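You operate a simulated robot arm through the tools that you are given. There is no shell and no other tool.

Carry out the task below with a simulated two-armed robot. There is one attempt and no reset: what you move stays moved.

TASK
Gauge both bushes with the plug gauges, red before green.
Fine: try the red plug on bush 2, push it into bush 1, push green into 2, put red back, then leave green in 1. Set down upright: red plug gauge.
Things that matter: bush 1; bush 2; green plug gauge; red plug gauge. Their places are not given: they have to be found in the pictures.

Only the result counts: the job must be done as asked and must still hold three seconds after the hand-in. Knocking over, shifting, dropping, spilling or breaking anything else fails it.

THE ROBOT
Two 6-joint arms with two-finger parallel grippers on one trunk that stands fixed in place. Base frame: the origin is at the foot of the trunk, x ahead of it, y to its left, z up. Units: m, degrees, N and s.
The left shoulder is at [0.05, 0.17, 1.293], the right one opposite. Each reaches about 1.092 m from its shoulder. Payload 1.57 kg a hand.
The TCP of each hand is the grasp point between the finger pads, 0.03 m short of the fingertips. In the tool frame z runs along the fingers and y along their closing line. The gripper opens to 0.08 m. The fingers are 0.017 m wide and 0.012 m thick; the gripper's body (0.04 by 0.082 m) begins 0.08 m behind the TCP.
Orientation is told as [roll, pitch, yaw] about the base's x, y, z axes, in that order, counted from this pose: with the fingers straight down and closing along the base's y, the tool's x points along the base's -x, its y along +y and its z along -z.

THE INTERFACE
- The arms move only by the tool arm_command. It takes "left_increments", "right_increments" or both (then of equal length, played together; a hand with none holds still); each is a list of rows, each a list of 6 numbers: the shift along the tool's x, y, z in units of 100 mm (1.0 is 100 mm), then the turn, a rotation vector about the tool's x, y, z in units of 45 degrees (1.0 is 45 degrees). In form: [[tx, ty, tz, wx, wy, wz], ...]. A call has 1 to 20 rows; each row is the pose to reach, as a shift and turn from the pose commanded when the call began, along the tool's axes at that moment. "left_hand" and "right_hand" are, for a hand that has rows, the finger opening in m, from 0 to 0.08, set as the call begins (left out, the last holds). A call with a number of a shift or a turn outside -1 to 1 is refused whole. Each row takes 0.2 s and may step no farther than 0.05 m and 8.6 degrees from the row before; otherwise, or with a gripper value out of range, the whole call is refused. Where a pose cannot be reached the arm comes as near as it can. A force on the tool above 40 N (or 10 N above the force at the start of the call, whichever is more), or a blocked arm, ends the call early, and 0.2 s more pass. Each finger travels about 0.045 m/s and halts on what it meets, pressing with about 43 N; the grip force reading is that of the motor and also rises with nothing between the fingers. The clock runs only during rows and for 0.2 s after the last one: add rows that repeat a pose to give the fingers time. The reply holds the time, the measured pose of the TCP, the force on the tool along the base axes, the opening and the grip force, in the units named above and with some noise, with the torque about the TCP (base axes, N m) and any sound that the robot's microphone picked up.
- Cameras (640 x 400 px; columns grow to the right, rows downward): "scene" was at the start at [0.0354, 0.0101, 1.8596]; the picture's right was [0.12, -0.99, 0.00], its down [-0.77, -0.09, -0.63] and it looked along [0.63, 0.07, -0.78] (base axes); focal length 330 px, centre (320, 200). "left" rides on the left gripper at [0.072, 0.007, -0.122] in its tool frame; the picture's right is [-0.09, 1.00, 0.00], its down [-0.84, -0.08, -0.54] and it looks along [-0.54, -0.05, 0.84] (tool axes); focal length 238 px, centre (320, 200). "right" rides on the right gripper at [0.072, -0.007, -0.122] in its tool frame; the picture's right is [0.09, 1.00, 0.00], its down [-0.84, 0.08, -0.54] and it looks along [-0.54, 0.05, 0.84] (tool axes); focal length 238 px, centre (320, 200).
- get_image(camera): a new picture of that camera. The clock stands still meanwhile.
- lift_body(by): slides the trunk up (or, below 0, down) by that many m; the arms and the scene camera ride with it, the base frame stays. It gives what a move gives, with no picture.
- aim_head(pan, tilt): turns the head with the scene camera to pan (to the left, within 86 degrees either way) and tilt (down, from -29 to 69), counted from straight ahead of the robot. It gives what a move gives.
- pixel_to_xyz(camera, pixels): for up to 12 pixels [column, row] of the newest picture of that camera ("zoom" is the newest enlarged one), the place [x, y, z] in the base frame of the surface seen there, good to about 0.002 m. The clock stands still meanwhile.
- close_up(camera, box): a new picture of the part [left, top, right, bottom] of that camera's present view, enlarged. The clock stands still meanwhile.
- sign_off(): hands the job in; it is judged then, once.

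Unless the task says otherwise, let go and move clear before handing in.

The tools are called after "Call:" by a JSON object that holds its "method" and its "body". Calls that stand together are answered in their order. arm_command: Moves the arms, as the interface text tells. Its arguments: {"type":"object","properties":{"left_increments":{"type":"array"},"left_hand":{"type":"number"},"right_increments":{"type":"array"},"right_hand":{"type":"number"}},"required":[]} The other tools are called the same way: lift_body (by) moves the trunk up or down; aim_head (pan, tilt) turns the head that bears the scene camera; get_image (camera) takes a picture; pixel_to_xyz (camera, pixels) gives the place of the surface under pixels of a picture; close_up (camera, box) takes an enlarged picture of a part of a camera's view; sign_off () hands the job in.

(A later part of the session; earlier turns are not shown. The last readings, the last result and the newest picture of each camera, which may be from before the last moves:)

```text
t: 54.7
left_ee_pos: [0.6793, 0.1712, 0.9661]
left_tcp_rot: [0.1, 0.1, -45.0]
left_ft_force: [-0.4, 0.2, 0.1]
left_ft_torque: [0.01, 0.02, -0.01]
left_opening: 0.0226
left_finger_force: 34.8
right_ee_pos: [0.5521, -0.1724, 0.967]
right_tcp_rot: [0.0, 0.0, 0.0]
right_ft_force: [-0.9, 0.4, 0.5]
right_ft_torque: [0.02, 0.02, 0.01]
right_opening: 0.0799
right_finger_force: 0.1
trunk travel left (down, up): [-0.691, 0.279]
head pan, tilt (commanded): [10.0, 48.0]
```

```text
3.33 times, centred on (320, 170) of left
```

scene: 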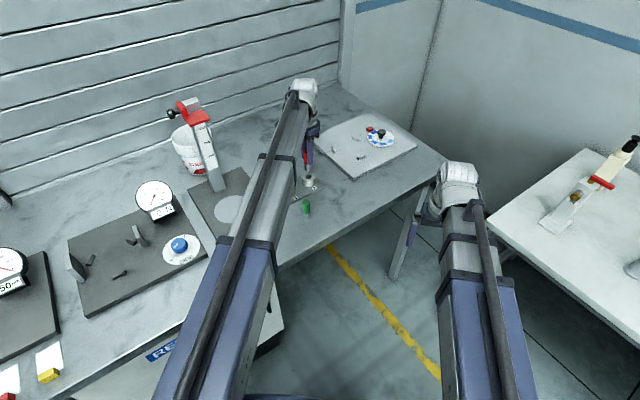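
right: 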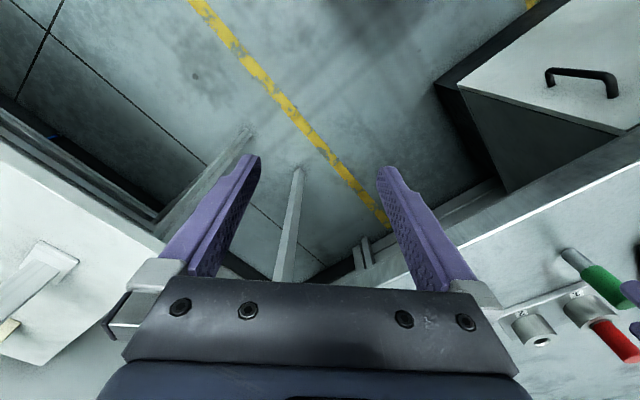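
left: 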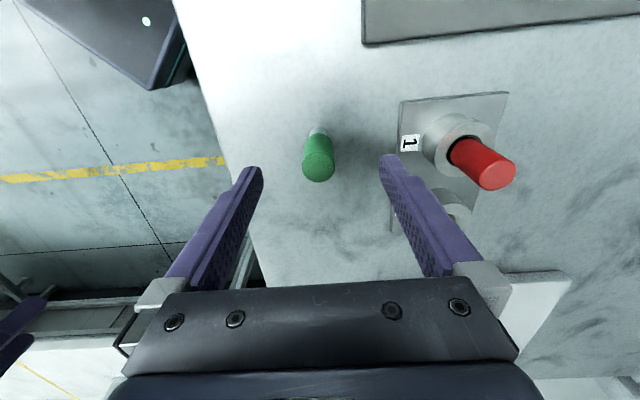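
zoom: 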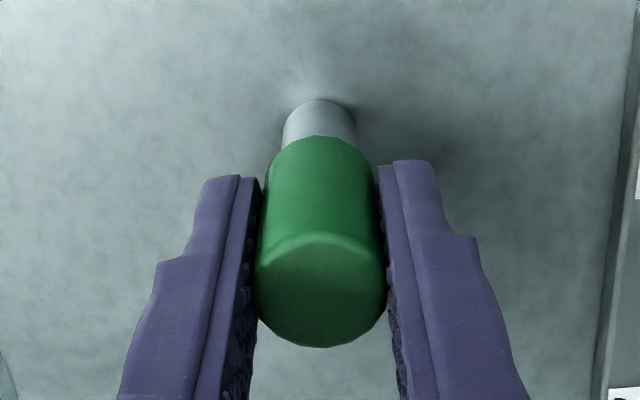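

Green is gripped the same way (opening 22.6 mm). I'll lift 70 mm and carry it along an L-shaped path that stays clear of red, to above bush 2.

Call:
{"method": "lift_body", "body": {"by": 0.07}}

Call:
{"method": "arm_command", "body": {"left_increments": [[-0.15, 0, 0, 0, 0, 0], [-0.3, 0, 0, 0, 0, 0], [-0.45, 0, 0, 0, 0, 0], [-0.6, 0, 0, 0, 0, 0], [-0.75, 0, 0, 0, 0, 0], [-0.878, 0, 0, 0, 0, 0], [-0.878, 0.1, 0, 0, 0, 0], [-0.878, 0.25, 0, 0, 0, 0], [-0.878, 0.4, 0, 0, 0, 0], [-0.878, 0.55, 0, 0, 0, 0], [-0.878, 0.7, 0, 0, 0, 0], [-0.878, 0.85, 0, 0, 0, 0], [-0.878, 0.95, 0, 0, 0, 0], [-0.878, 0.95, 0, 0, 0, 0]]}}

Call:
{"method": "arm_command", "body": {"left_increments": [[0, 0.12, 0, 0, 0, 0], [0, 0.246, 0, 0, 0, 0], [0, 0.246, 0, 0, 0, 0], [0, 0.246, 0, 0, 0, 0]]}}

Call:
{"method": "get_image", "body": {"camera": "left"}}

Call:
{"method": "close_up", "body": {"camera": "left", "box": [260, 90, 380, 210]}}

```text
t: 55.8
left_ee_pos: [0.6813, 0.1701, 1.0368]
left_tcp_rot: [0.1, 0.0, -45.1]
left_ft_force: [0.0, 0.2, 0.3]
left_ft_torque: [-0.02, -0.03, -0.04]
left_opening: 0.0224
left_finger_force: 35.5
right_ee_pos: [0.5524, -0.1719, 1.0357]
right_tcp_rot: [0.0, 0.0, 0.0]
right_ft_force: [0.0, -0.6, 0.2]
right_ft_torque: [0.0, 0.03, 0.01]
right_opening: 0.08
right_finger_force: 0.0
trunk travel left (down, up): [-0.761, 0.209]
head pan, tilt (commanded): [10.0, 48.0]
```

```text
t: 58.8
left_ee_pos: [0.8095, 0.1743, 1.0355]
left_tcp_rot: [0.1, 0.1, -45.1]
left_ft_force: [0.2, 0.6, -1.1]
left_ft_torque: [-0.01, 0.0, -0.02]
left_opening: 0.0228
left_finger_force: 35.0
right_ee_pos: [0.5511, -0.1723, 1.0358]
right_tcp_rot: [0.0, 0.0, 0.1]
right_ft_force: [0.4, -0.1, 0.7]
right_ft_torque: [-0.01, -0.03, 0.0]
right_opening: 0.0804
right_finger_force: 0.1
trunk travel left (down, up): [-0.761, 0.209]
head pan, tilt (commanded): [10.0, 48.0]
```

```text
t: 59.8
left_ee_pos: [0.8256, 0.1911, 1.0357]
left_tcp_rot: [0.1, 0.2, -45.1]
left_ft_force: [0.2, 0.2, -0.9]
left_ft_torque: [0.01, -0.04, -0.02]
left_opening: 0.0229
left_finger_force: 35.5
right_ee_pos: [0.5512, -0.1727, 1.0363]
right_tcp_rot: [-0.1, 0.0, 0.1]
right_ft_force: [0.2, -0.5, 0.2]
right_ft_torque: [0.0, -0.02, 0.0]
right_opening: 0.0801
right_finger_force: 0.1
trunk travel left (down, up): [-0.761, 0.209]
head pan, tilt (commanded): [10.0, 48.0]
```

```text
taken
```

left: 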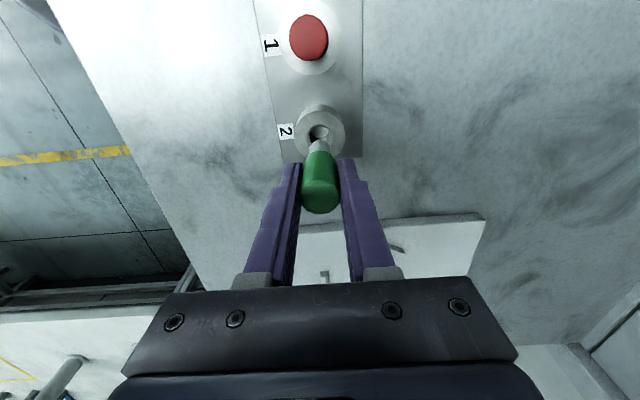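

```text
3.33 times, centred on (320, 150) of left
```

zoom: 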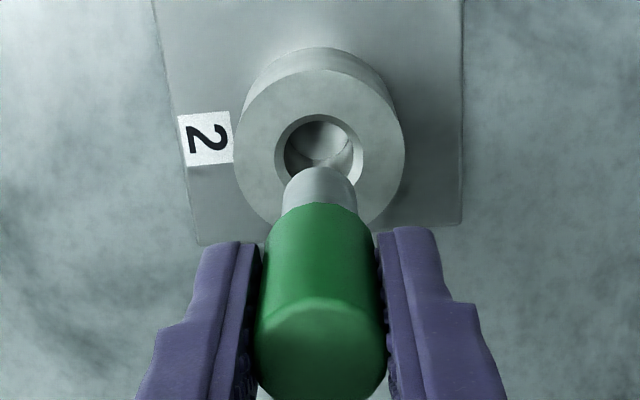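

Green is over bush 2 with columns aligned (plug 282–356, hole 274–363). I'll take a tighter close-up to judge the fore-aft alignment.

Call:
{"method": "close_up", "body": {"camera": "left", "box": [285, 100, 355, 150]}}

Call:
{"method": "arm_command", "body": {"left_increments": [[0, 0, 0, 0, 0, 0]]}}

Call:
{"method": "lift_body", "body": {"by": -0.02}}

Call:
{"method": "close_up", "body": {"camera": "left", "box": [260, 90, 380, 210]}}

```text
8.00 times, centred on (320, 125) of left
```

zoom: 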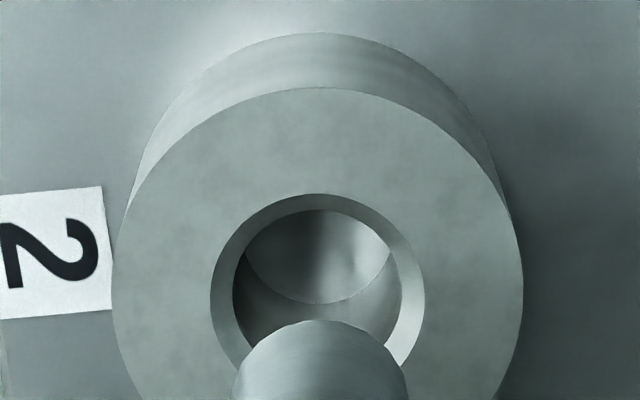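

```text
t: 60.2
left_ee_pos: [0.8266, 0.1916, 1.0354]
left_tcp_rot: [0.1, 0.1, -44.9]
left_ft_force: [0.2, -0.4, -0.9]
left_ft_torque: [0.03, -0.01, 0.02]
left_opening: 0.0229
left_finger_force: 35.3
right_ee_pos: [0.5519, -0.1734, 1.0363]
right_tcp_rot: [0.0, 0.0, 0.0]
right_ft_force: [-0.1, 0.6, 0.0]
right_ft_torque: [0.02, 0.0, 0.02]
right_opening: 0.08
right_finger_force: 0.2
trunk travel left (down, up): [-0.761, 0.209]
head pan, tilt (commanded): [10.0, 48.0]
```

```text
t: 60.9
left_ee_pos: [0.8269, 0.1923, 1.0162]
left_tcp_rot: [0.1, 0.1, -45.0]
left_ft_force: [0.0, -1.0, -0.5]
left_ft_torque: [0.0, 0.0, -0.01]
left_opening: 0.0225
left_finger_force: 34.8
right_ee_pos: [0.5516, -0.1717, 1.0158]
right_tcp_rot: [0.0, 0.1, 0.1]
right_ft_force: [-0.5, 0.4, -0.2]
right_ft_torque: [-0.02, 0.02, -0.01]
right_opening: 0.0799
right_finger_force: 0.0
trunk travel left (down, up): [-0.741, 0.229]
head pan, tilt (commanded): [10.0, 48.0]
```

```text
3.33 times, centred on (320, 150) of left
```

zoom: 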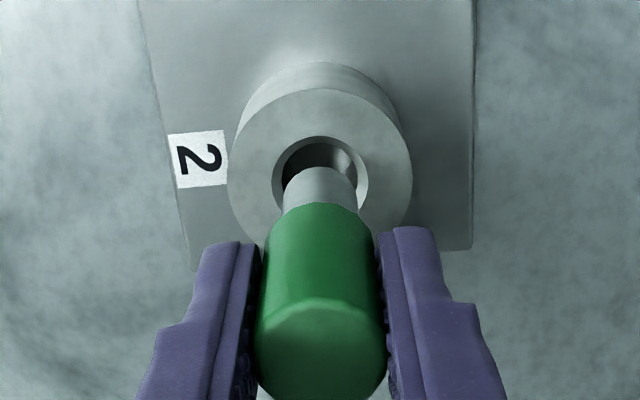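

The tight view shows the hole about 1.2 mm further in tool x than the plug, and the readings agree. I'll correct by 1.2 mm and descend in small steps.

Call:
{"method": "arm_command", "body": {"left_increments": [[0.012, 0, 0, 0, 0, 0], [0.012, 0, 0, 0, 0, 0]]}}

Call:
{"method": "lift_body", "body": {"by": -0.006}}

Call:
{"method": "close_up", "body": {"camera": "left", "box": [285, 110, 355, 160]}}

```text
t: 61.5
left_ee_pos: [0.827, 0.1922, 1.0155]
left_tcp_rot: [0.1, 0.1, -45.0]
left_ft_force: [0.3, -0.5, -1.7]
left_ft_torque: [0.01, 0.01, 0.0]
left_opening: 0.0227
left_finger_force: 35.4
right_ee_pos: [0.5525, -0.1718, 1.0156]
right_tcp_rot: [0.1, 0.0, 0.0]
right_ft_force: [0.2, 0.7, -1.0]
right_ft_torque: [-0.05, 0.0, 0.0]
right_opening: 0.0802
right_finger_force: 0.0
trunk travel left (down, up): [-0.741, 0.229]
head pan, tilt (commanded): [10.0, 48.0]
```

```text
t: 62.0
left_ee_pos: [0.8248, 0.1924, 1.0108]
left_tcp_rot: [0.2, 0.1, -45.0]
left_ft_force: [0.4, -1.0, -1.2]
left_ft_torque: [-0.01, 0.02, -0.02]
left_opening: 0.0227
left_finger_force: 35.1
right_ee_pos: [0.5524, -0.1717, 1.0101]
right_tcp_rot: [0.0, 0.0, 0.0]
right_ft_force: [0.4, 0.2, 0.4]
right_ft_torque: [-0.02, -0.03, 0.01]
right_opening: 0.08
right_finger_force: 0.1
trunk travel left (down, up): [-0.735, 0.235]
head pan, tilt (commanded): [10.0, 48.0]
```

```text
8.00 times, centred on (320, 135) of left
```

zoom: 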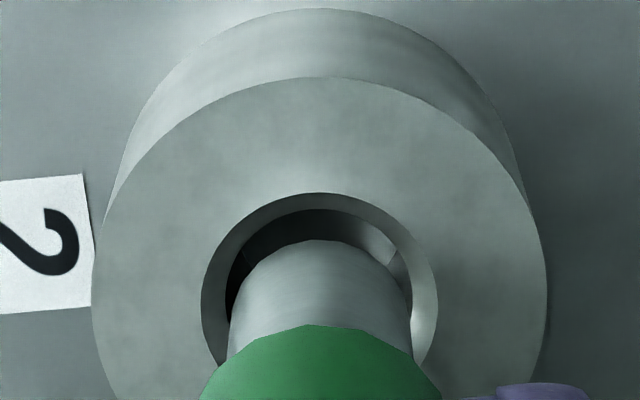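

Now the plug (229–412) sits centred in the chamfer ring (201–438) and fore-aft also matches. I'll lower step by step.

Call:
{"method": "lift_body", "body": {"by": -0.005}}

Call:
{"method": "lift_body", "body": {"by": -0.002}}

Call:
{"method": "lift_body", "body": {"by": -0.001}}

Call:
{"method": "lift_body", "body": {"by": -0.001}}

Call:
{"method": "lift_body", "body": {"by": -0.001}}

Call:
{"method": "lift_body", "body": {"by": -0.001}}

```text
t: 62.6
left_ee_pos: [0.8261, 0.1923, 1.0054]
left_tcp_rot: [0.0, 0.1, -45.0]
left_ft_force: [0.2, 0.1, -1.0]
left_ft_torque: [-0.01, -0.01, 0.05]
left_opening: 0.0226
left_finger_force: 35.5
right_ee_pos: [0.5525, -0.172, 1.0041]
right_tcp_rot: [0.0, 0.0, 0.0]
right_ft_force: [-0.3, 0.3, 0.4]
right_ft_torque: [-0.01, 0.03, -0.01]
right_opening: 0.0799
right_finger_force: 0.0
trunk travel left (down, up): [-0.73, 0.24]
head pan, tilt (commanded): [10.0, 48.0]
```

```text
t: 63.1
left_ee_pos: [0.8251, 0.192, 1.0015]
left_tcp_rot: [0.1, 0.1, -45.0]
left_ft_force: [0.2, 0.6, -1.3]
left_ft_torque: [0.02, 0.0, -0.01]
left_opening: 0.0226
left_finger_force: 35.2
right_ee_pos: [0.5516, -0.1717, 1.0038]
right_tcp_rot: [0.0, -0.1, 0.1]
right_ft_force: [0.5, 0.8, 0.7]
right_ft_torque: [0.03, 0.01, 0.0]
right_opening: 0.08
right_finger_force: 0.0
trunk travel left (down, up): [-0.728, 0.242]
head pan, tilt (commanded): [10.0, 48.0]
```

```text
t: 63.6
left_ee_pos: [0.8269, 0.192, 1.0014]
left_tcp_rot: [0.1, 0.1, -45.0]
left_ft_force: [0.5, -0.6, -1.1]
left_ft_torque: [-0.02, 0.02, 0.01]
left_opening: 0.0226
left_finger_force: 35.3
right_ee_pos: [0.5522, -0.1716, 1.0019]
right_tcp_rot: [0.0, 0.1, 0.0]
right_ft_force: [0.3, 0.5, 0.2]
right_ft_torque: [-0.01, 0.02, -0.01]
right_opening: 0.0799
right_finger_force: 0.0
trunk travel left (down, up): [-0.727, 0.243]
head pan, tilt (commanded): [10.0, 48.0]
```

```text
t: 64.1
left_ee_pos: [0.8247, 0.1928, 0.9996]
left_tcp_rot: [0.1, 0.2, -45.0]
left_ft_force: [0.2, -0.6, -1.6]
left_ft_torque: [0.01, 0.0, -0.02]
left_opening: 0.0228
left_finger_force: 35.7
right_ee_pos: [0.5522, -0.1716, 1.0017]
right_tcp_rot: [-0.1, 0.0, 0.1]
right_ft_force: [-0.2, 0.1, 0.6]
right_ft_torque: [0.01, 0.01, -0.02]
right_opening: 0.0801
right_finger_force: 0.0
trunk travel left (down, up): [-0.726, 0.244]
head pan, tilt (commanded): [10.0, 48.0]
```

```text
t: 64.6
left_ee_pos: [0.8253, 0.1921, 1.0009]
left_tcp_rot: [0.2, 0.1, -45.0]
left_ft_force: [1.1, 0.3, -0.5]
left_ft_torque: [0.02, 0.02, -0.01]
left_opening: 0.0227
left_finger_force: 35.2
right_ee_pos: [0.5533, -0.1719, 0.9998]
right_tcp_rot: [0.0, -0.1, 0.0]
right_ft_force: [-0.3, -0.3, 0.3]
right_ft_torque: [0.01, 0.01, -0.03]
right_opening: 0.0799
right_finger_force: 0.0
trunk travel left (down, up): [-0.725, 0.245]
head pan, tilt (commanded): [10.0, 48.0]
```

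```text
t: 65.1
left_ee_pos: [0.8264, 0.1932, 0.9978]
left_tcp_rot: [0.1, 0.1, -45.0]
left_ft_force: [-0.7, 0.7, -0.2]
left_ft_torque: [0.02, -0.01, 0.04]
left_opening: 0.023
left_finger_force: 35.0
right_ee_pos: [0.553, -0.1724, 0.9995]
right_tcp_rot: [0.0, 0.0, 0.0]
right_ft_force: [0.2, 0.3, 0.3]
right_ft_torque: [0.0, -0.02, -0.02]
right_opening: 0.0801
right_finger_force: 0.0
trunk travel left (down, up): [-0.724, 0.246]
head pan, tilt (commanded): [10.0, 48.0]
```

Green is past the depth where red was blocked in bush 2, with no force. I'll continue lowering in moderate steps.

Call:
{"method": "lift_body", "body": {"by": -0.002}}

Call:
{"method": "lift_body", "body": {"by": -0.002}}

Call:
{"method": "lift_body", "body": {"by": -0.003}}

Call:
{"method": "lift_body", "body": {"by": -0.004}}

Call:
{"method": "lift_body", "body": {"by": -0.004}}

Call:
{"method": "close_up", "body": {"camera": "left", "box": [260, 90, 380, 210]}}

```text
t: 65.6
left_ee_pos: [0.8255, 0.1917, 0.9972]
left_tcp_rot: [0.2, 0.1, -44.9]
left_ft_force: [-0.8, 0.4, -1.7]
left_ft_torque: [0.02, -0.02, 0.0]
left_opening: 0.0228
left_finger_force: 35.3
right_ee_pos: [0.552, -0.172, 0.9976]
right_tcp_rot: [0.1, 0.0, 0.0]
right_ft_force: [-0.5, -0.6, -0.2]
right_ft_torque: [0.02, 0.0, 0.01]
right_opening: 0.0799
right_finger_force: 0.0
trunk travel left (down, up): [-0.722, 0.248]
head pan, tilt (commanded): [10.0, 48.0]
```

```text
t: 66.2
left_ee_pos: [0.8255, 0.1911, 0.9943]
left_tcp_rot: [0.1, 0.2, -45.1]
left_ft_force: [-0.1, 0.0, -1.0]
left_ft_torque: [-0.01, 0.02, 0.0]
left_opening: 0.0229
left_finger_force: 35.7
right_ee_pos: [0.5524, -0.1724, 0.9961]
right_tcp_rot: [0.0, 0.0, 0.0]
right_ft_force: [-0.2, 0.2, -0.7]
right_ft_torque: [-0.03, -0.02, -0.01]
right_opening: 0.08
right_finger_force: 0.0
trunk travel left (down, up): [-0.72, 0.25]
head pan, tilt (commanded): [10.0, 48.0]
```

```text
t: 66.7
left_ee_pos: [0.8254, 0.192, 0.9925]
left_tcp_rot: [0.1, 0.1, -45.0]
left_ft_force: [-0.4, 0.4, -0.5]
left_ft_torque: [-0.01, 0.01, 0.02]
left_opening: 0.0229
left_finger_force: 35.6
right_ee_pos: [0.5518, -0.1718, 0.9921]
right_tcp_rot: [0.0, 0.0, 0.0]
right_ft_force: [-0.6, 0.3, -0.2]
right_ft_torque: [0.03, 0.01, 0.02]
right_opening: 0.08
right_finger_force: 0.0
trunk travel left (down, up): [-0.717, 0.253]
head pan, tilt (commanded): [10.0, 48.0]
```

```text
t: 67.2
left_ee_pos: [0.8256, 0.1923, 0.9884]
left_tcp_rot: [0.1, 0.1, -44.9]
left_ft_force: [-0.8, -0.6, -1.2]
left_ft_torque: [-0.03, 0.01, 0.0]
left_opening: 0.0228
left_finger_force: 34.6
right_ee_pos: [0.5521, -0.1718, 0.9873]
right_tcp_rot: [-0.1, 0.0, 0.1]
right_ft_force: [-0.6, 0.4, 0.2]
right_ft_torque: [-0.01, 0.02, 0.02]
right_opening: 0.0802
right_finger_force: 0.1
trunk travel left (down, up): [-0.713, 0.257]
head pan, tilt (commanded): [10.0, 48.0]
```

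```text
t: 67.7
left_ee_pos: [0.8257, 0.1929, 0.9836]
left_tcp_rot: [0.1, 0.0, -45.0]
left_ft_force: [0.0, -0.6, -1.1]
left_ft_torque: [-0.03, 0.03, 0.01]
left_opening: 0.0225
left_finger_force: 35.3
right_ee_pos: [0.5516, -0.172, 0.9839]
right_tcp_rot: [0.0, 0.0, 0.0]
right_ft_force: [0.5, -0.2, -0.1]
right_ft_torque: [0.0, 0.0, 0.0]
right_opening: 0.0797
right_finger_force: 0.1
trunk travel left (down, up): [-0.709, 0.261]
head pan, tilt (commanded): [10.0, 48.0]
```

```text
3.33 times, centred on (320, 150) of left
```

zoom: 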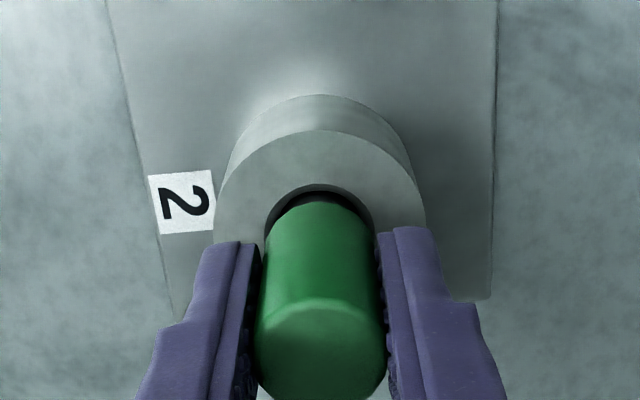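

Green is about 25 mm into bush 2. I'll lower to the seat in 1–3 mm steps.

Call:
{"method": "lift_body", "body": {"by": -0.004}}

Call:
{"method": "lift_body", "body": {"by": -0.002}}

Call:
{"method": "lift_body", "body": {"by": -0.001}}

Call:
{"method": "lift_body", "body": {"by": -0.001}}

Call:
{"method": "lift_body", "body": {"by": -0.0007}}

```text
t: 68.3
left_ee_pos: [0.8264, 0.1927, 0.9795]
left_tcp_rot: [0.1, 0.1, -45.0]
left_ft_force: [-0.2, 0.7, -1.3]
left_ft_torque: [0.0, 0.04, 0.02]
left_opening: 0.0227
left_finger_force: 34.9
right_ee_pos: [0.5513, -0.1719, 0.9795]
right_tcp_rot: [0.0, 0.0, 0.0]
right_ft_force: [0.4, 0.8, 0.5]
right_ft_torque: [0.02, -0.03, 0.02]
right_opening: 0.0798
right_finger_force: 0.1
trunk travel left (down, up): [-0.705, 0.265]
head pan, tilt (commanded): [10.0, 48.0]
```

```text
t: 68.8
left_ee_pos: [0.826, 0.1918, 0.9783]
left_tcp_rot: [0.1, 0.0, -45.0]
left_ft_force: [0.4, 1.0, -0.9]
left_ft_torque: [0.04, -0.03, 0.0]
left_opening: 0.0226
left_finger_force: 35.6
right_ee_pos: [0.5512, -0.1725, 0.979]
right_tcp_rot: [0.0, 0.0, 0.0]
right_ft_force: [-0.3, -0.1, -0.1]
right_ft_torque: [-0.04, -0.01, -0.02]
right_opening: 0.0798
right_finger_force: 0.1
trunk travel left (down, up): [-0.703, 0.267]
head pan, tilt (commanded): [10.0, 48.0]
```

```text
t: 69.3
left_ee_pos: [0.8267, 0.1931, 0.9761]
left_tcp_rot: [0.1, 0.0, -44.9]
left_ft_force: [0.3, -0.1, -0.1]
left_ft_torque: [0.0, 0.02, -0.04]
left_opening: 0.0225
left_finger_force: 35.4
right_ee_pos: [0.5527, -0.1719, 0.9767]
right_tcp_rot: [0.0, 0.0, 0.0]
right_ft_force: [0.1, -0.1, -0.8]
right_ft_torque: [0.0, 0.0, -0.01]
right_opening: 0.0799
right_finger_force: 0.1
trunk travel left (down, up): [-0.702, 0.268]
head pan, tilt (commanded): [10.0, 48.0]
```

```text
t: 69.8
left_ee_pos: [0.8255, 0.1922, 0.9764]
left_tcp_rot: [0.1, 0.1, -45.0]
left_ft_force: [-0.6, -0.2, 1.1]
left_ft_torque: [-0.01, -0.01, -0.02]
left_opening: 0.0227
left_finger_force: 35.5
right_ee_pos: [0.5525, -0.1724, 0.9767]
right_tcp_rot: [0.0, 0.1, 0.0]
right_ft_force: [-1.1, 0.6, 0.0]
right_ft_torque: [0.06, 0.0, -0.01]
right_opening: 0.0799
right_finger_force: 0.1
trunk travel left (down, up): [-0.701, 0.269]
head pan, tilt (commanded): [10.0, 48.0]
```

```text
t: 70.3
left_ee_pos: [0.8254, 0.1906, 0.9755]
left_tcp_rot: [0.0, 0.1, -45.0]
left_ft_force: [2.9, 1.7, 9.1]
left_ft_torque: [0.03, -0.16, 0.0]
left_opening: 0.0226
left_finger_force: 35.2
right_ee_pos: [0.5507, -0.1727, 0.9757]
right_tcp_rot: [0.1, 0.0, 0.0]
right_ft_force: [0.4, -0.1, -0.4]
right_ft_torque: [-0.01, 0.0, 0.0]
right_opening: 0.08
right_finger_force: 0.2
trunk travel left (down, up): [-0.701, 0.269]
head pan, tilt (commanded): [10.0, 48.0]
```

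Green is seated in bush 2 (about 9 N at the same depth as red's seat). I'll relieve the load and release it.

Call:
{"method": "lift_body", "body": {"by": 0.0008}}

Call:
{"method": "arm_command", "body": {"left_hand": 0.06, "left_increments": [[0, 0, 0, 0, 0, 0], [0, 0, 0, 0, 0, 0], [0, 0, 0, 0, 0, 0], [0, 0, 0, 0, 0, 0]]}}

Call:
{"method": "lift_body", "body": {"by": 0.09}}

Call:
{"method": "get_image", "body": {"camera": "left"}}

```text
t: 70.8
left_ee_pos: [0.8253, 0.1909, 0.975]
left_tcp_rot: [0.0, 0.1, -44.9]
left_ft_force: [0.0, -0.8, 1.0]
left_ft_torque: [-0.04, -0.04, -0.02]
left_opening: 0.0227
left_finger_force: 35.5
right_ee_pos: [0.5526, -0.1724, 0.9767]
right_tcp_rot: [0.1, 0.0, 0.0]
right_ft_force: [0.5, 0.0, 0.4]
right_ft_torque: [0.01, -0.01, -0.01]
right_opening: 0.0799
right_finger_force: 0.0
trunk travel left (down, up): [-0.701, 0.269]
head pan, tilt (commanded): [10.0, 48.0]
```

```text
t: 71.8
left_ee_pos: [0.8264, 0.1931, 0.9758]
left_tcp_rot: [0.0, 0.1, -45.1]
left_ft_force: [0.4, -0.8, 0.1]
left_ft_torque: [-0.03, 0.0, 0.01]
left_opening: 0.06
left_finger_force: 0.1
right_ee_pos: [0.5525, -0.1718, 0.9767]
right_tcp_rot: [0.0, 0.0, 0.0]
right_ft_force: [-0.3, 1.4, -0.8]
right_ft_torque: [0.01, 0.01, 0.03]
right_opening: 0.0801
right_finger_force: 0.2
trunk travel left (down, up): [-0.701, 0.269]
head pan, tilt (commanded): [10.0, 48.0]
```

```text
t: 73.1
left_ee_pos: [0.8263, 0.1925, 1.0656]
left_tcp_rot: [0.1, 0.1, -45.0]
left_ft_force: [0.0, -0.7, 0.4]
left_ft_torque: [-0.02, -0.03, 0.0]
left_opening: 0.06
left_finger_force: 0.0
right_ee_pos: [0.5518, -0.1722, 1.0654]
right_tcp_rot: [0.0, 0.0, 0.0]
right_ft_force: [0.3, -0.7, 0.2]
right_ft_torque: [0.01, 0.01, -0.01]
right_opening: 0.08
right_finger_force: 0.1
trunk travel left (down, up): [-0.791, 0.179]
head pan, tilt (commanded): [10.0, 48.0]
```

```text
taken
```

left: 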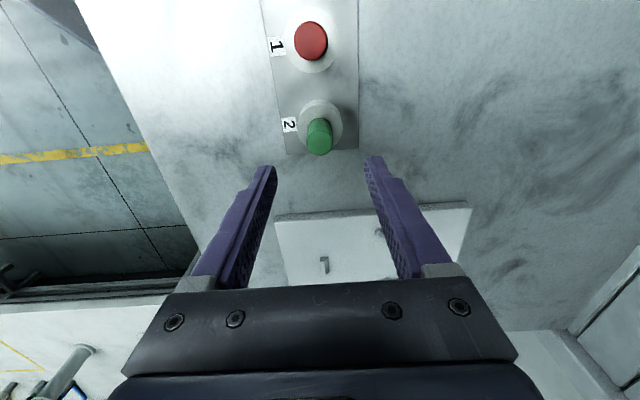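

Both plugs stand in their bushes: red in 1 at (310,40), green in 2 at (320,137). Now I'll move over red in bush 1 to take it back.

Call:
{"method": "arm_command", "body": {"left_increments": [[0.15, 0, 0, 0, 0, 0], [0.3, 0, 0, 0, 0, 0], [0.45, 0, 0, 0, 0, 0], [0.6, 0, 0, 0, 0, 0], [0.749, 0, 0, 0, 0, 0], [0.749, 0, 0, 0, 0, 0], [0.749, 0, 0, 0, 0, 0]]}}

Call:
{"method": "get_image", "body": {"camera": "left"}}

Call:
{"method": "close_up", "body": {"camera": "left", "box": [280, 100, 360, 180]}}

Call:
{"method": "pixel_to_xyz", "body": {"camera": "zoom", "pixels": [[320, 240], [290, 240], [350, 240], [320, 210], [320, 270], [300, 220], [340, 220], [300, 260], [340, 260]]}}

```text
t: 74.7
left_ee_pos: [0.7729, 0.2455, 1.066]
left_tcp_rot: [0.1, 0.1, -45.0]
left_ft_force: [0.0, -0.6, -0.2]
left_ft_torque: [-0.01, 0.0, -0.01]
left_opening: 0.0601
left_finger_force: 0.0
right_ee_pos: [0.5519, -0.1711, 1.0654]
right_tcp_rot: [0.0, 0.0, 0.0]
right_ft_force: [-0.2, -0.3, 0.4]
right_ft_torque: [-0.01, 0.01, 0.02]
right_opening: 0.0799
right_finger_force: 0.2
trunk travel left (down, up): [-0.791, 0.179]
head pan, tilt (commanded): [10.0, 48.0]
```

```text
taken
```

left: 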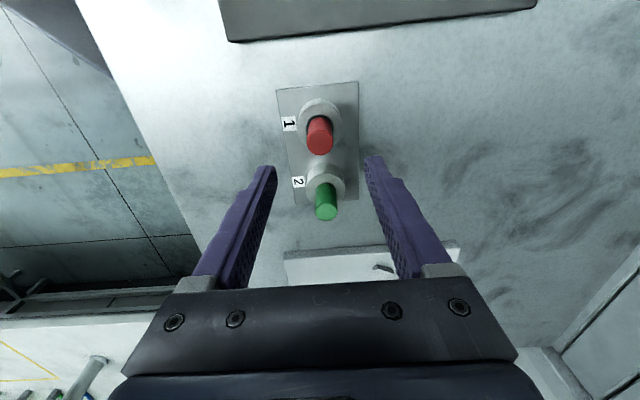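

```text
5.00 times, centred on (320, 140) of left
```

zoom: 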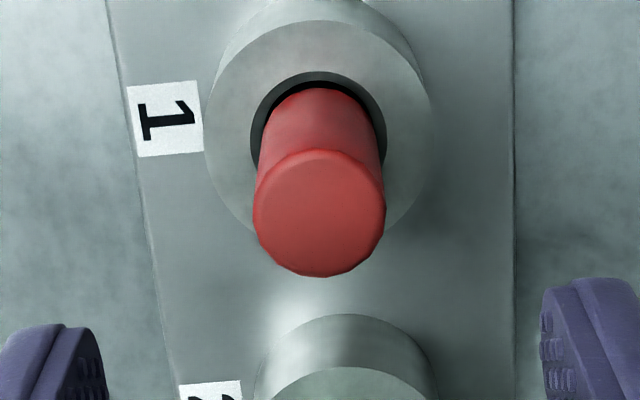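

```text
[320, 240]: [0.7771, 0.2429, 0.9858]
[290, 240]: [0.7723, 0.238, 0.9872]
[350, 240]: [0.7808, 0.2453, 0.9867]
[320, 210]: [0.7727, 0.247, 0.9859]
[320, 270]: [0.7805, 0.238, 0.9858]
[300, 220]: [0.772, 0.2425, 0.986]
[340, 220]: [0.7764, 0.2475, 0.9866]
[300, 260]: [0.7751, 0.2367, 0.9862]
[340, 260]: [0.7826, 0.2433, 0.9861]
```

Red's top is centred at about (0.773, 0.2465), right under the hand. I'll lower the same 90 mm back to the release height and grip it.

Call:
{"method": "arm_command", "body": {"left_increments": [[0.003, 0, 0, 0, 0, 0], [0.003, 0, 0, 0, 0, 0]]}}

Call:
{"method": "lift_body", "body": {"by": -0.06}}

Call:
{"method": "get_image", "body": {"camera": "left"}}

```text
t: 75.3
left_ee_pos: [0.7715, 0.246, 1.0671]
left_tcp_rot: [0.0, 0.1, -44.9]
left_ft_force: [0.0, -0.5, -0.2]
left_ft_torque: [0.0, 0.03, 0.01]
left_opening: 0.0599
left_finger_force: 0.1
right_ee_pos: [0.5518, -0.1728, 1.0669]
right_tcp_rot: [0.0, 0.0, 0.0]
right_ft_force: [0.3, -0.4, 0.1]
right_ft_torque: [0.02, -0.04, -0.01]
right_opening: 0.08
right_finger_force: 0.0
trunk travel left (down, up): [-0.791, 0.179]
head pan, tilt (commanded): [10.0, 48.0]
```

```text
t: 76.3
left_ee_pos: [0.7727, 0.2464, 1.0055]
left_tcp_rot: [0.1, 0.1, -45.0]
left_ft_force: [-1.0, -0.5, 0.5]
left_ft_torque: [-0.01, -0.03, 0.01]
left_opening: 0.0602
left_finger_force: 0.2
right_ee_pos: [0.5514, -0.1708, 1.0064]
right_tcp_rot: [0.0, 0.0, -0.1]
right_ft_force: [0.1, -0.2, 0.2]
right_ft_torque: [-0.02, -0.01, 0.0]
right_opening: 0.08
right_finger_force: 0.1
trunk travel left (down, up): [-0.731, 0.239]
head pan, tilt (commanded): [10.0, 48.0]
```

```text
taken
```

left: 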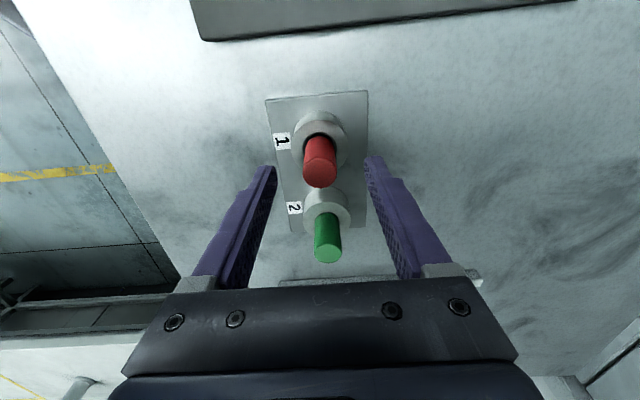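

Red is centred between the fingers at (320,163) and green is well behind. I'll lower the last 30 mm and close.

Call:
{"method": "lift_body", "body": {"by": -0.03}}

Call:
{"method": "arm_command", "body": {"left_hand": 0.0, "left_increments": [[0, 0, 0, 0, 0, 0], [0, 0, 0, 0, 0, 0], [0, 0, 0, 0, 0, 0], [0, 0, 0, 0, 0, 0], [0, 0, 0, 0, 0, 0]]}}

Call:
{"method": "lift_body", "body": {"by": 0.005}}

Call:
{"method": "lift_body", "body": {"by": 0.025}}

Call:
{"method": "close_up", "body": {"camera": "left", "box": [240, 90, 400, 230]}}

```text
t: 77.0
left_ee_pos: [0.7726, 0.2453, 0.9756]
left_tcp_rot: [0.1, 0.1, -45.1]
left_ft_force: [-0.3, -0.2, -0.1]
left_ft_torque: [0.01, 0.02, -0.03]
left_opening: 0.06
left_finger_force: 0.0
right_ee_pos: [0.5519, -0.1718, 0.9763]
right_tcp_rot: [-0.1, 0.1, -0.1]
right_ft_force: [-0.5, 1.0, 0.9]
right_ft_torque: [0.03, 0.0, 0.01]
right_opening: 0.08
right_finger_force: 0.1
trunk travel left (down, up): [-0.701, 0.269]
head pan, tilt (commanded): [10.0, 48.0]
```

```text
t: 78.2
left_ee_pos: [0.7732, 0.2449, 0.9763]
left_tcp_rot: [0.1, 0.1, -45.0]
left_ft_force: [0.1, -0.3, 0.7]
left_ft_torque: [-0.03, 0.04, -0.03]
left_opening: 0.0227
left_finger_force: 35.6
right_ee_pos: [0.5519, -0.1731, 0.976]
right_tcp_rot: [0.0, 0.0, 0.0]
right_ft_force: [-0.6, -0.4, -0.2]
right_ft_torque: [-0.05, 0.0, 0.01]
right_opening: 0.08
right_finger_force: 0.1
trunk travel left (down, up): [-0.701, 0.269]
head pan, tilt (commanded): [10.0, 48.0]
```

```text
t: 78.8
left_ee_pos: [0.7728, 0.2457, 0.9814]
left_tcp_rot: [0.2, 0.1, -45.0]
left_ft_force: [0.2, 0.2, -0.7]
left_ft_torque: [0.0, -0.01, 0.01]
left_opening: 0.0226
left_finger_force: 34.9
right_ee_pos: [0.553, -0.1717, 0.982]
right_tcp_rot: [-0.1, -0.1, 0.0]
right_ft_force: [-0.3, -0.6, 0.7]
right_ft_torque: [-0.01, 0.03, 0.03]
right_opening: 0.08
right_finger_force: 0.1
trunk travel left (down, up): [-0.706, 0.264]
head pan, tilt (commanded): [10.0, 48.0]
```

```text
t: 79.5
left_ee_pos: [0.7727, 0.2458, 1.0059]
left_tcp_rot: [0.1, 0.1, -45.0]
left_ft_force: [-0.5, 0.5, -1.4]
left_ft_torque: [-0.02, 0.01, 0.05]
left_opening: 0.0227
left_finger_force: 35.1
right_ee_pos: [0.5516, -0.1728, 1.0054]
right_tcp_rot: [0.0, 0.1, 0.1]
right_ft_force: [0.3, -0.6, -0.6]
right_ft_torque: [0.01, 0.02, 0.02]
right_opening: 0.0799
right_finger_force: 0.0
trunk travel left (down, up): [-0.731, 0.239]
head pan, tilt (commanded): [10.0, 48.0]
```

```text
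2.86 times, centred on (320, 160) of left
```

zoom: 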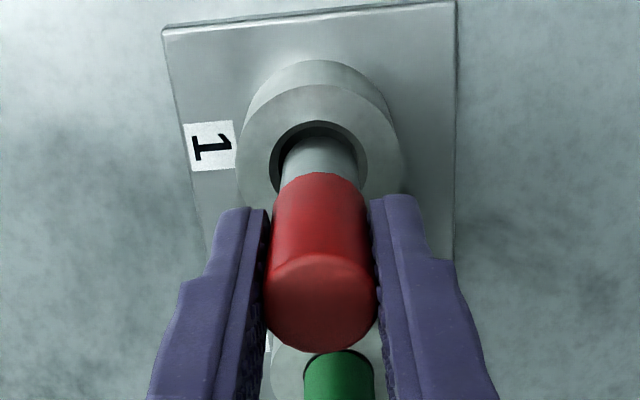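

Red is gripped and drawn out to the rim. I'll lift 32 mm more and carry it back to where it originally stood, around the outside.

Call:
{"method": "lift_body", "body": {"by": 0.032}}

Call:
{"method": "arm_command", "body": {"left_increments": [[0, -0.15, 0, 0, 0, 0], [0, -0.3, 0, 0, 0, 0], [0, -0.45, 0, 0, 0, 0], [0, -0.6, 0, 0, 0, 0], [0, -0.75, 0, 0, 0, 0], [0, -0.9, 0, 0, 0, 0], [0, -1.0, 0, 0, 0, 0], [-0.15, -1.0, 0, 0, 0, 0], [-0.3, -1.0, 0, 0, 0, 0], [-0.45, -1.0, 0, 0, 0, 0], [-0.6, -1.0, 0, 0, 0, 0], [-0.75, -1.0, 0, 0, 0, 0], [-0.874, -1.0, 0, 0, 0, 0], [-0.874, -1.0, 0, 0, 0, 0]]}}

Call:
{"method": "arm_command", "body": {"left_increments": [[0, -0.1, 0, 0, 0, 0], [0, -0.2, 0, 0, 0, 0], [0, -0.2, 0, 0, 0, 0], [0, -0.2, 0, 0, 0, 0]]}}

Call:
{"method": "get_image", "body": {"camera": "left"}}

```text
t: 80.2
left_ee_pos: [0.7726, 0.2457, 1.0384]
left_tcp_rot: [0.1, 0.1, -45.0]
left_ft_force: [0.7, -0.2, -0.6]
left_ft_torque: [0.02, 0.02, 0.04]
left_opening: 0.0227
left_finger_force: 34.9
right_ee_pos: [0.551, -0.1715, 1.0375]
right_tcp_rot: [0.0, 0.0, 0.1]
right_ft_force: [-0.4, -0.3, 0.0]
right_ft_torque: [-0.01, -0.02, 0.0]
right_opening: 0.08
right_finger_force: 0.0
trunk travel left (down, up): [-0.763, 0.207]
head pan, tilt (commanded): [10.0, 48.0]
```

```text
t: 83.2
left_ee_pos: [0.7647, 0.113, 1.0374]
left_tcp_rot: [0.1, 0.1, -45.0]
left_ft_force: [-0.1, -0.1, -0.9]
left_ft_torque: [-0.01, -0.01, -0.03]
left_opening: 0.0228
left_finger_force: 35.3
right_ee_pos: [0.5529, -0.1717, 1.0379]
right_tcp_rot: [0.0, 0.0, 0.1]
right_ft_force: [0.6, 0.1, -0.1]
right_ft_torque: [0.04, 0.02, 0.01]
right_opening: 0.0802
right_finger_force: 0.1
trunk travel left (down, up): [-0.763, 0.207]
head pan, tilt (commanded): [10.0, 48.0]
```

```text
t: 84.2
left_ee_pos: [0.75, 0.0988, 1.0378]
left_tcp_rot: [0.1, 0.2, -45.0]
left_ft_force: [-0.3, 0.3, -0.6]
left_ft_torque: [-0.02, 0.01, -0.01]
left_opening: 0.0224
left_finger_force: 35.4
right_ee_pos: [0.5522, -0.1725, 1.0385]
right_tcp_rot: [0.1, 0.0, 0.0]
right_ft_force: [-0.4, -0.8, -0.7]
right_ft_torque: [0.0, 0.02, -0.02]
right_opening: 0.0803
right_finger_force: 0.1
trunk travel left (down, up): [-0.763, 0.207]
head pan, tilt (commanded): [10.0, 48.0]
```

```text
taken
```

left: 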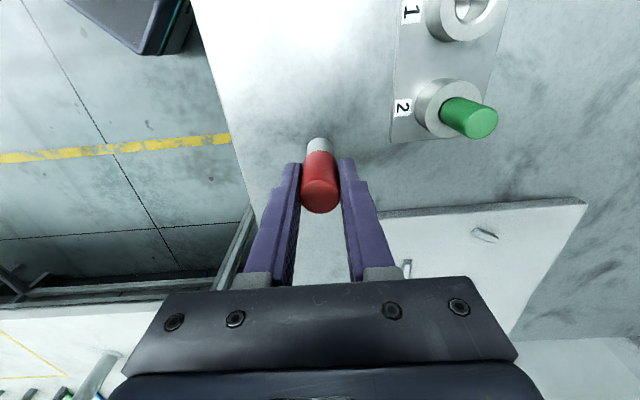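

The hand is back over red's original spot (0.750, 0.099). I'll check with the same close-up as before that the plug still hangs straight in the grip.

Call:
{"method": "close_up", "body": {"camera": "left", "box": [260, 110, 380, 230]}}

Call:
{"method": "close_up", "body": {"camera": "right", "box": [460, 230, 640, 400]}}

```text
3.33 times, centred on (320, 170) of left
```

zoom: 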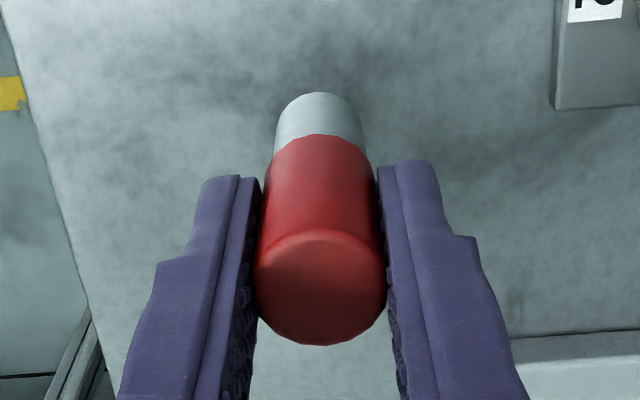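

```text
2.35 times, centred on (550, 315) of right
```

zoom: 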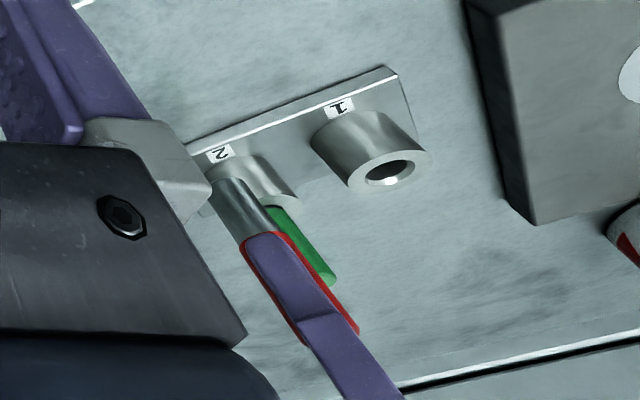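

The plug hangs straight, only shifted about 1 mm in the grip. I'll lower it toward the table in steps, ending with small ones until contact.

Call:
{"method": "lift_body", "body": {"by": -0.066}}

Call:
{"method": "lift_body", "body": {"by": -0.003}}

Call:
{"method": "lift_body", "body": {"by": -0.001}}

Call:
{"method": "lift_body", "body": {"by": -0.001}}

```text
t: 85.3
left_ee_pos: [0.7506, 0.0994, 0.9729]
left_tcp_rot: [0.1, 0.1, -45.0]
left_ft_force: [0.7, -0.7, -0.5]
left_ft_torque: [0.01, 0.0, 0.01]
left_opening: 0.0226
left_finger_force: 34.8
right_ee_pos: [0.5515, -0.1718, 0.9724]
right_tcp_rot: [0.0, 0.0, 0.0]
right_ft_force: [0.2, 0.1, -0.2]
right_ft_torque: [0.0, 0.0, 0.01]
right_opening: 0.0798
right_finger_force: 0.0
trunk travel left (down, up): [-0.697, 0.273]
head pan, tilt (commanded): [10.0, 48.0]
```

```text
t: 85.8
left_ee_pos: [0.7512, 0.0986, 0.9697]
left_tcp_rot: [0.1, 0.1, -45.1]
left_ft_force: [0.7, 0.2, -0.7]
left_ft_torque: [0.01, -0.02, 0.03]
left_opening: 0.0228
left_finger_force: 35.0
right_ee_pos: [0.552, -0.1719, 0.9683]
right_tcp_rot: [0.0, 0.0, 0.0]
right_ft_force: [-1.1, -0.8, 0.6]
right_ft_torque: [0.02, -0.01, -0.02]
right_opening: 0.0799
right_finger_force: 0.1
trunk travel left (down, up): [-0.694, 0.276]
head pan, tilt (commanded): [10.0, 48.0]
```

```text
t: 86.3
left_ee_pos: [0.7512, 0.099, 0.9684]
left_tcp_rot: [0.2, 0.2, -45.0]
left_ft_force: [0.6, 1.1, -2.0]
left_ft_torque: [-0.01, 0.02, 0.02]
left_opening: 0.0225
left_finger_force: 35.3
right_ee_pos: [0.5519, -0.1719, 0.9679]
right_tcp_rot: [0.0, 0.1, 0.0]
right_ft_force: [0.7, -0.1, -0.2]
right_ft_torque: [0.03, -0.01, 0.02]
right_opening: 0.0799
right_finger_force: 0.1
trunk travel left (down, up): [-0.693, 0.277]
head pan, tilt (commanded): [10.0, 48.0]
```

```text
t: 86.8
left_ee_pos: [0.7504, 0.0995, 0.967]
left_tcp_rot: [0.1, 0.1, -45.0]
left_ft_force: [-0.4, 0.1, -1.5]
left_ft_torque: [0.03, -0.01, 0.04]
left_opening: 0.0227
left_finger_force: 35.8
right_ee_pos: [0.5518, -0.172, 0.9681]
right_tcp_rot: [0.1, 0.0, 0.1]
right_ft_force: [-0.1, -0.2, -0.4]
right_ft_torque: [0.01, -0.02, 0.0]
right_opening: 0.0803
right_finger_force: 0.1
trunk travel left (down, up): [-0.692, 0.278]
head pan, tilt (commanded): [10.0, 48.0]
```

Not yet touching the table. I'll continue in half-millimetre steps until the force shows contact.

Call:
{"method": "lift_body", "body": {"by": -0.0005}}

Call:
{"method": "lift_body", "body": {"by": -0.0005}}

Call:
{"method": "lift_body", "body": {"by": -0.0005}}

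```text
t: 87.3
left_ee_pos: [0.7514, 0.0987, 0.9668]
left_tcp_rot: [0.1, 0.1, -45.1]
left_ft_force: [0.1, 1.1, -1.0]
left_ft_torque: [0.0, -0.01, 0.05]
left_opening: 0.0229
left_finger_force: 35.5
right_ee_pos: [0.552, -0.1724, 0.9672]
right_tcp_rot: [0.0, 0.0, 0.0]
right_ft_force: [0.2, 0.9, 0.3]
right_ft_torque: [-0.01, -0.03, 0.03]
right_opening: 0.08
right_finger_force: 0.1
trunk travel left (down, up): [-0.692, 0.278]
head pan, tilt (commanded): [10.0, 48.0]
```

```text
t: 87.8
left_ee_pos: [0.7506, 0.0977, 0.9663]
left_tcp_rot: [0.1, 0.1, -45.0]
left_ft_force: [0.3, 0.2, 1.5]
left_ft_torque: [-0.02, -0.02, 0.0]
left_opening: 0.0226
left_finger_force: 35.3
right_ee_pos: [0.5515, -0.1722, 0.966]
right_tcp_rot: [0.1, 0.0, 0.1]
right_ft_force: [0.7, 0.6, -0.1]
right_ft_torque: [0.01, 0.04, -0.02]
right_opening: 0.0801
right_finger_force: 0.1
trunk travel left (down, up): [-0.691, 0.279]
head pan, tilt (commanded): [10.0, 48.0]
```

```text
t: 88.3
left_ee_pos: [0.7508, 0.0987, 0.9647]
left_tcp_rot: [0.1, 0.1, -45.0]
left_ft_force: [2.9, 0.4, 10.9]
left_ft_torque: [-0.01, -0.14, -0.02]
left_opening: 0.0227
left_finger_force: 35.3
right_ee_pos: [0.5514, -0.1727, 0.9666]
right_tcp_rot: [0.0, 0.0, 0.0]
right_ft_force: [-0.3, -0.3, -0.2]
right_ft_torque: [-0.02, -0.04, -0.01]
right_opening: 0.0802
right_finger_force: 0.0
trunk travel left (down, up): [-0.691, 0.279]
head pan, tilt (commanded): [10.0, 48.0]
```

The red plug now stands on the table (10.9 N). I'll relieve half a millimetre, open the fingers and check it stands.

Call:
{"method": "lift_body", "body": {"by": 0.0005}}

Call:
{"method": "arm_command", "body": {"left_hand": 0.07, "left_increments": [[0, 0, 0, 0, 0, 0], [0, 0, 0, 0, 0, 0], [0, 0, 0, 0, 0, 0], [0, 0, 0, 0, 0, 0], [0, 0, 0, 0, 0, 0]]}}

Call:
{"method": "get_image", "body": {"camera": "left"}}

```text
t: 88.8
left_ee_pos: [0.749, 0.0995, 0.966]
left_tcp_rot: [0.2, 0.1, -45.1]
left_ft_force: [2.3, 0.3, 3.3]
left_ft_torque: [-0.01, -0.13, 0.02]
left_opening: 0.023
left_finger_force: 35.4
right_ee_pos: [0.5506, -0.1727, 0.9655]
right_tcp_rot: [0.0, 0.0, 0.0]
right_ft_force: [-0.1, 0.0, 0.2]
right_ft_torque: [-0.02, -0.01, -0.01]
right_opening: 0.08
right_finger_force: 0.1
trunk travel left (down, up): [-0.691, 0.279]
head pan, tilt (commanded): [10.0, 48.0]
```

```text
t: 90.0
left_ee_pos: [0.7504, 0.099, 0.966]
left_tcp_rot: [0.2, 0.1, -45.0]
left_ft_force: [-0.2, -0.2, -0.8]
left_ft_torque: [-0.02, 0.02, 0.0]
left_opening: 0.0701
left_finger_force: 0.0
right_ee_pos: [0.5521, -0.1715, 0.9655]
right_tcp_rot: [-0.1, 0.0, 0.0]
right_ft_force: [0.6, -0.6, 0.6]
right_ft_torque: [-0.02, -0.04, 0.01]
right_opening: 0.0801
right_finger_force: 0.0
trunk travel left (down, up): [-0.691, 0.279]
head pan, tilt (commanded): [10.0, 48.0]
```

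```text
taken
```

left: 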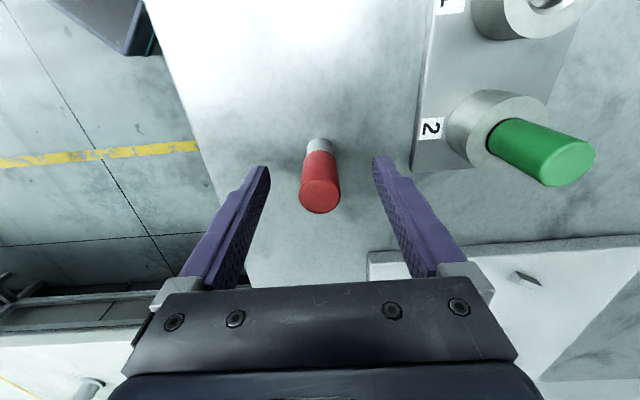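

Red stands upright at (320,190) with nothing touching it. I'll rise 100 mm and move over green in bush 2.

Call:
{"method": "lift_body", "body": {"by": 0.1}}

Call:
{"method": "close_up", "body": {"camera": "left", "box": [260, 90, 380, 210]}}

Call:
{"method": "arm_command", "body": {"left_increments": [[0.02, 0.15, 0, 0, 0, 0], [0.04, 0.3, 0, 0, 0, 0], [0.06, 0.45, 0, 0, 0, 0], [0.08, 0.6, 0, 0, 0, 0], [0.1, 0.75, 0, 0, 0, 0], [0.12, 0.9, 0, 0, 0, 0], [0.126, 1.0, 0, 0, 0, 0], [0.126, 1.0, 0, 0, 0, 0]]}}

Call:
{"method": "arm_command", "body": {"left_increments": [[0, 0.1, 0, 0, 0, 0], [0, 0.195, 0, 0, 0, 0], [0, 0.195, 0, 0, 0, 0], [0, 0.195, 0, 0, 0, 0]]}}

Call:
{"method": "get_image", "body": {"camera": "left"}}

Call:
{"method": "close_up", "body": {"camera": "left", "box": [280, 100, 360, 180]}}

Call:
{"method": "pixel_to_xyz", "body": {"camera": "zoom", "pixels": [[320, 200], [290, 200], [350, 200], [320, 180], [320, 220], [300, 185], [340, 185], [300, 215], [340, 215]]}}

```text
t: 91.4
left_ee_pos: [0.7511, 0.0987, 1.065]
left_tcp_rot: [0.2, 0.1, -45.1]
left_ft_force: [-0.1, 0.0, -0.6]
left_ft_torque: [-0.03, -0.01, -0.01]
left_opening: 0.0696
left_finger_force: 0.1
right_ee_pos: [0.552, -0.1717, 1.0658]
right_tcp_rot: [-0.1, 0.0, 0.0]
right_ft_force: [-0.7, -0.1, -0.4]
right_ft_torque: [0.01, -0.02, 0.02]
right_opening: 0.08
right_finger_force: 0.0
trunk travel left (down, up): [-0.791, 0.179]
head pan, tilt (commanded): [10.0, 48.0]
```

```text
3.33 times, centred on (320, 150) of left
```

zoom: 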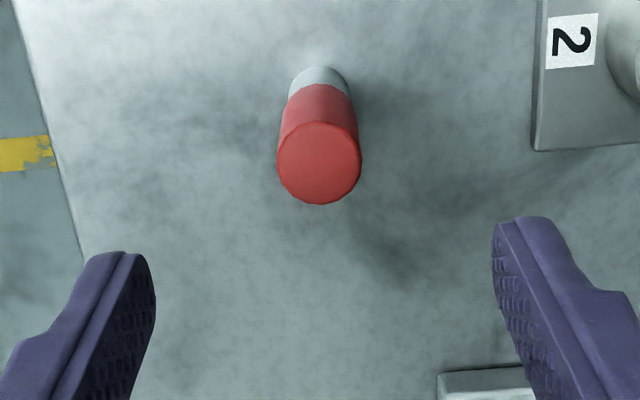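

```text
t: 93.2
left_ee_pos: [0.8115, 0.1775, 1.0664]
left_tcp_rot: [0.1, 0.2, -45.0]
left_ft_force: [-1.0, -0.5, 0.1]
left_ft_torque: [0.02, 0.0, 0.04]
left_opening: 0.0699
left_finger_force: 0.0
right_ee_pos: [0.5518, -0.1722, 1.0659]
right_tcp_rot: [0.0, 0.0, 0.0]
right_ft_force: [1.1, -0.6, -0.1]
right_ft_torque: [-0.01, 0.0, 0.01]
right_opening: 0.08
right_finger_force: 0.1
trunk travel left (down, up): [-0.791, 0.179]
head pan, tilt (commanded): [10.0, 48.0]
```

```text
t: 94.2
left_ee_pos: [0.8262, 0.1922, 1.067]
left_tcp_rot: [0.0, 0.1, -44.9]
left_ft_force: [0.1, -0.1, -0.1]
left_ft_torque: [-0.02, -0.02, 0.0]
left_opening: 0.0702
left_finger_force: 0.1
right_ee_pos: [0.5528, -0.1721, 1.0658]
right_tcp_rot: [0.0, 0.0, 0.0]
right_ft_force: [0.2, -0.1, 0.5]
right_ft_torque: [0.01, -0.02, 0.03]
right_opening: 0.0801
right_finger_force: 0.0
trunk travel left (down, up): [-0.791, 0.179]
head pan, tilt (commanded): [10.0, 48.0]
```

```text
taken
```

left: 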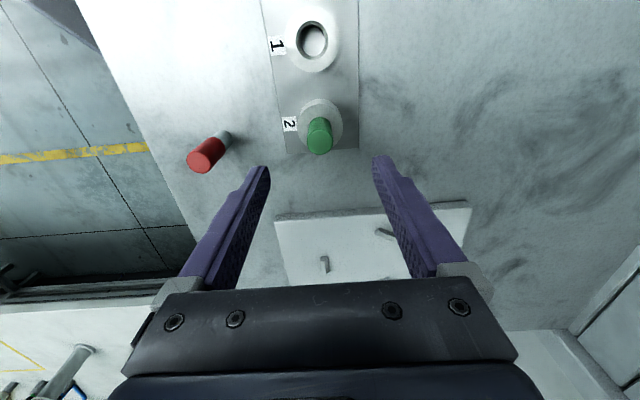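

```text
5.00 times, centred on (320, 140) of left
```

zoom: 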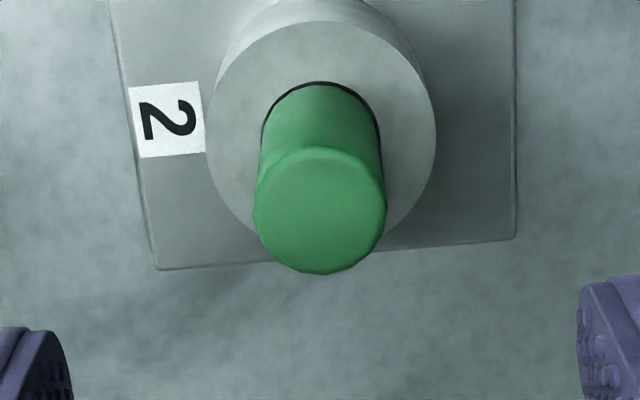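

```text
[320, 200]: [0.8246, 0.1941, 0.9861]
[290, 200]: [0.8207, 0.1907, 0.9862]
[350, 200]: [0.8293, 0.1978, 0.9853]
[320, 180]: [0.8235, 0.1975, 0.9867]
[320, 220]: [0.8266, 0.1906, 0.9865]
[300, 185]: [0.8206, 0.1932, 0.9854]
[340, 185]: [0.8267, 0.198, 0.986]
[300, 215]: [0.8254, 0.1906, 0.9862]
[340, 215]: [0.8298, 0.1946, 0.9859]
```

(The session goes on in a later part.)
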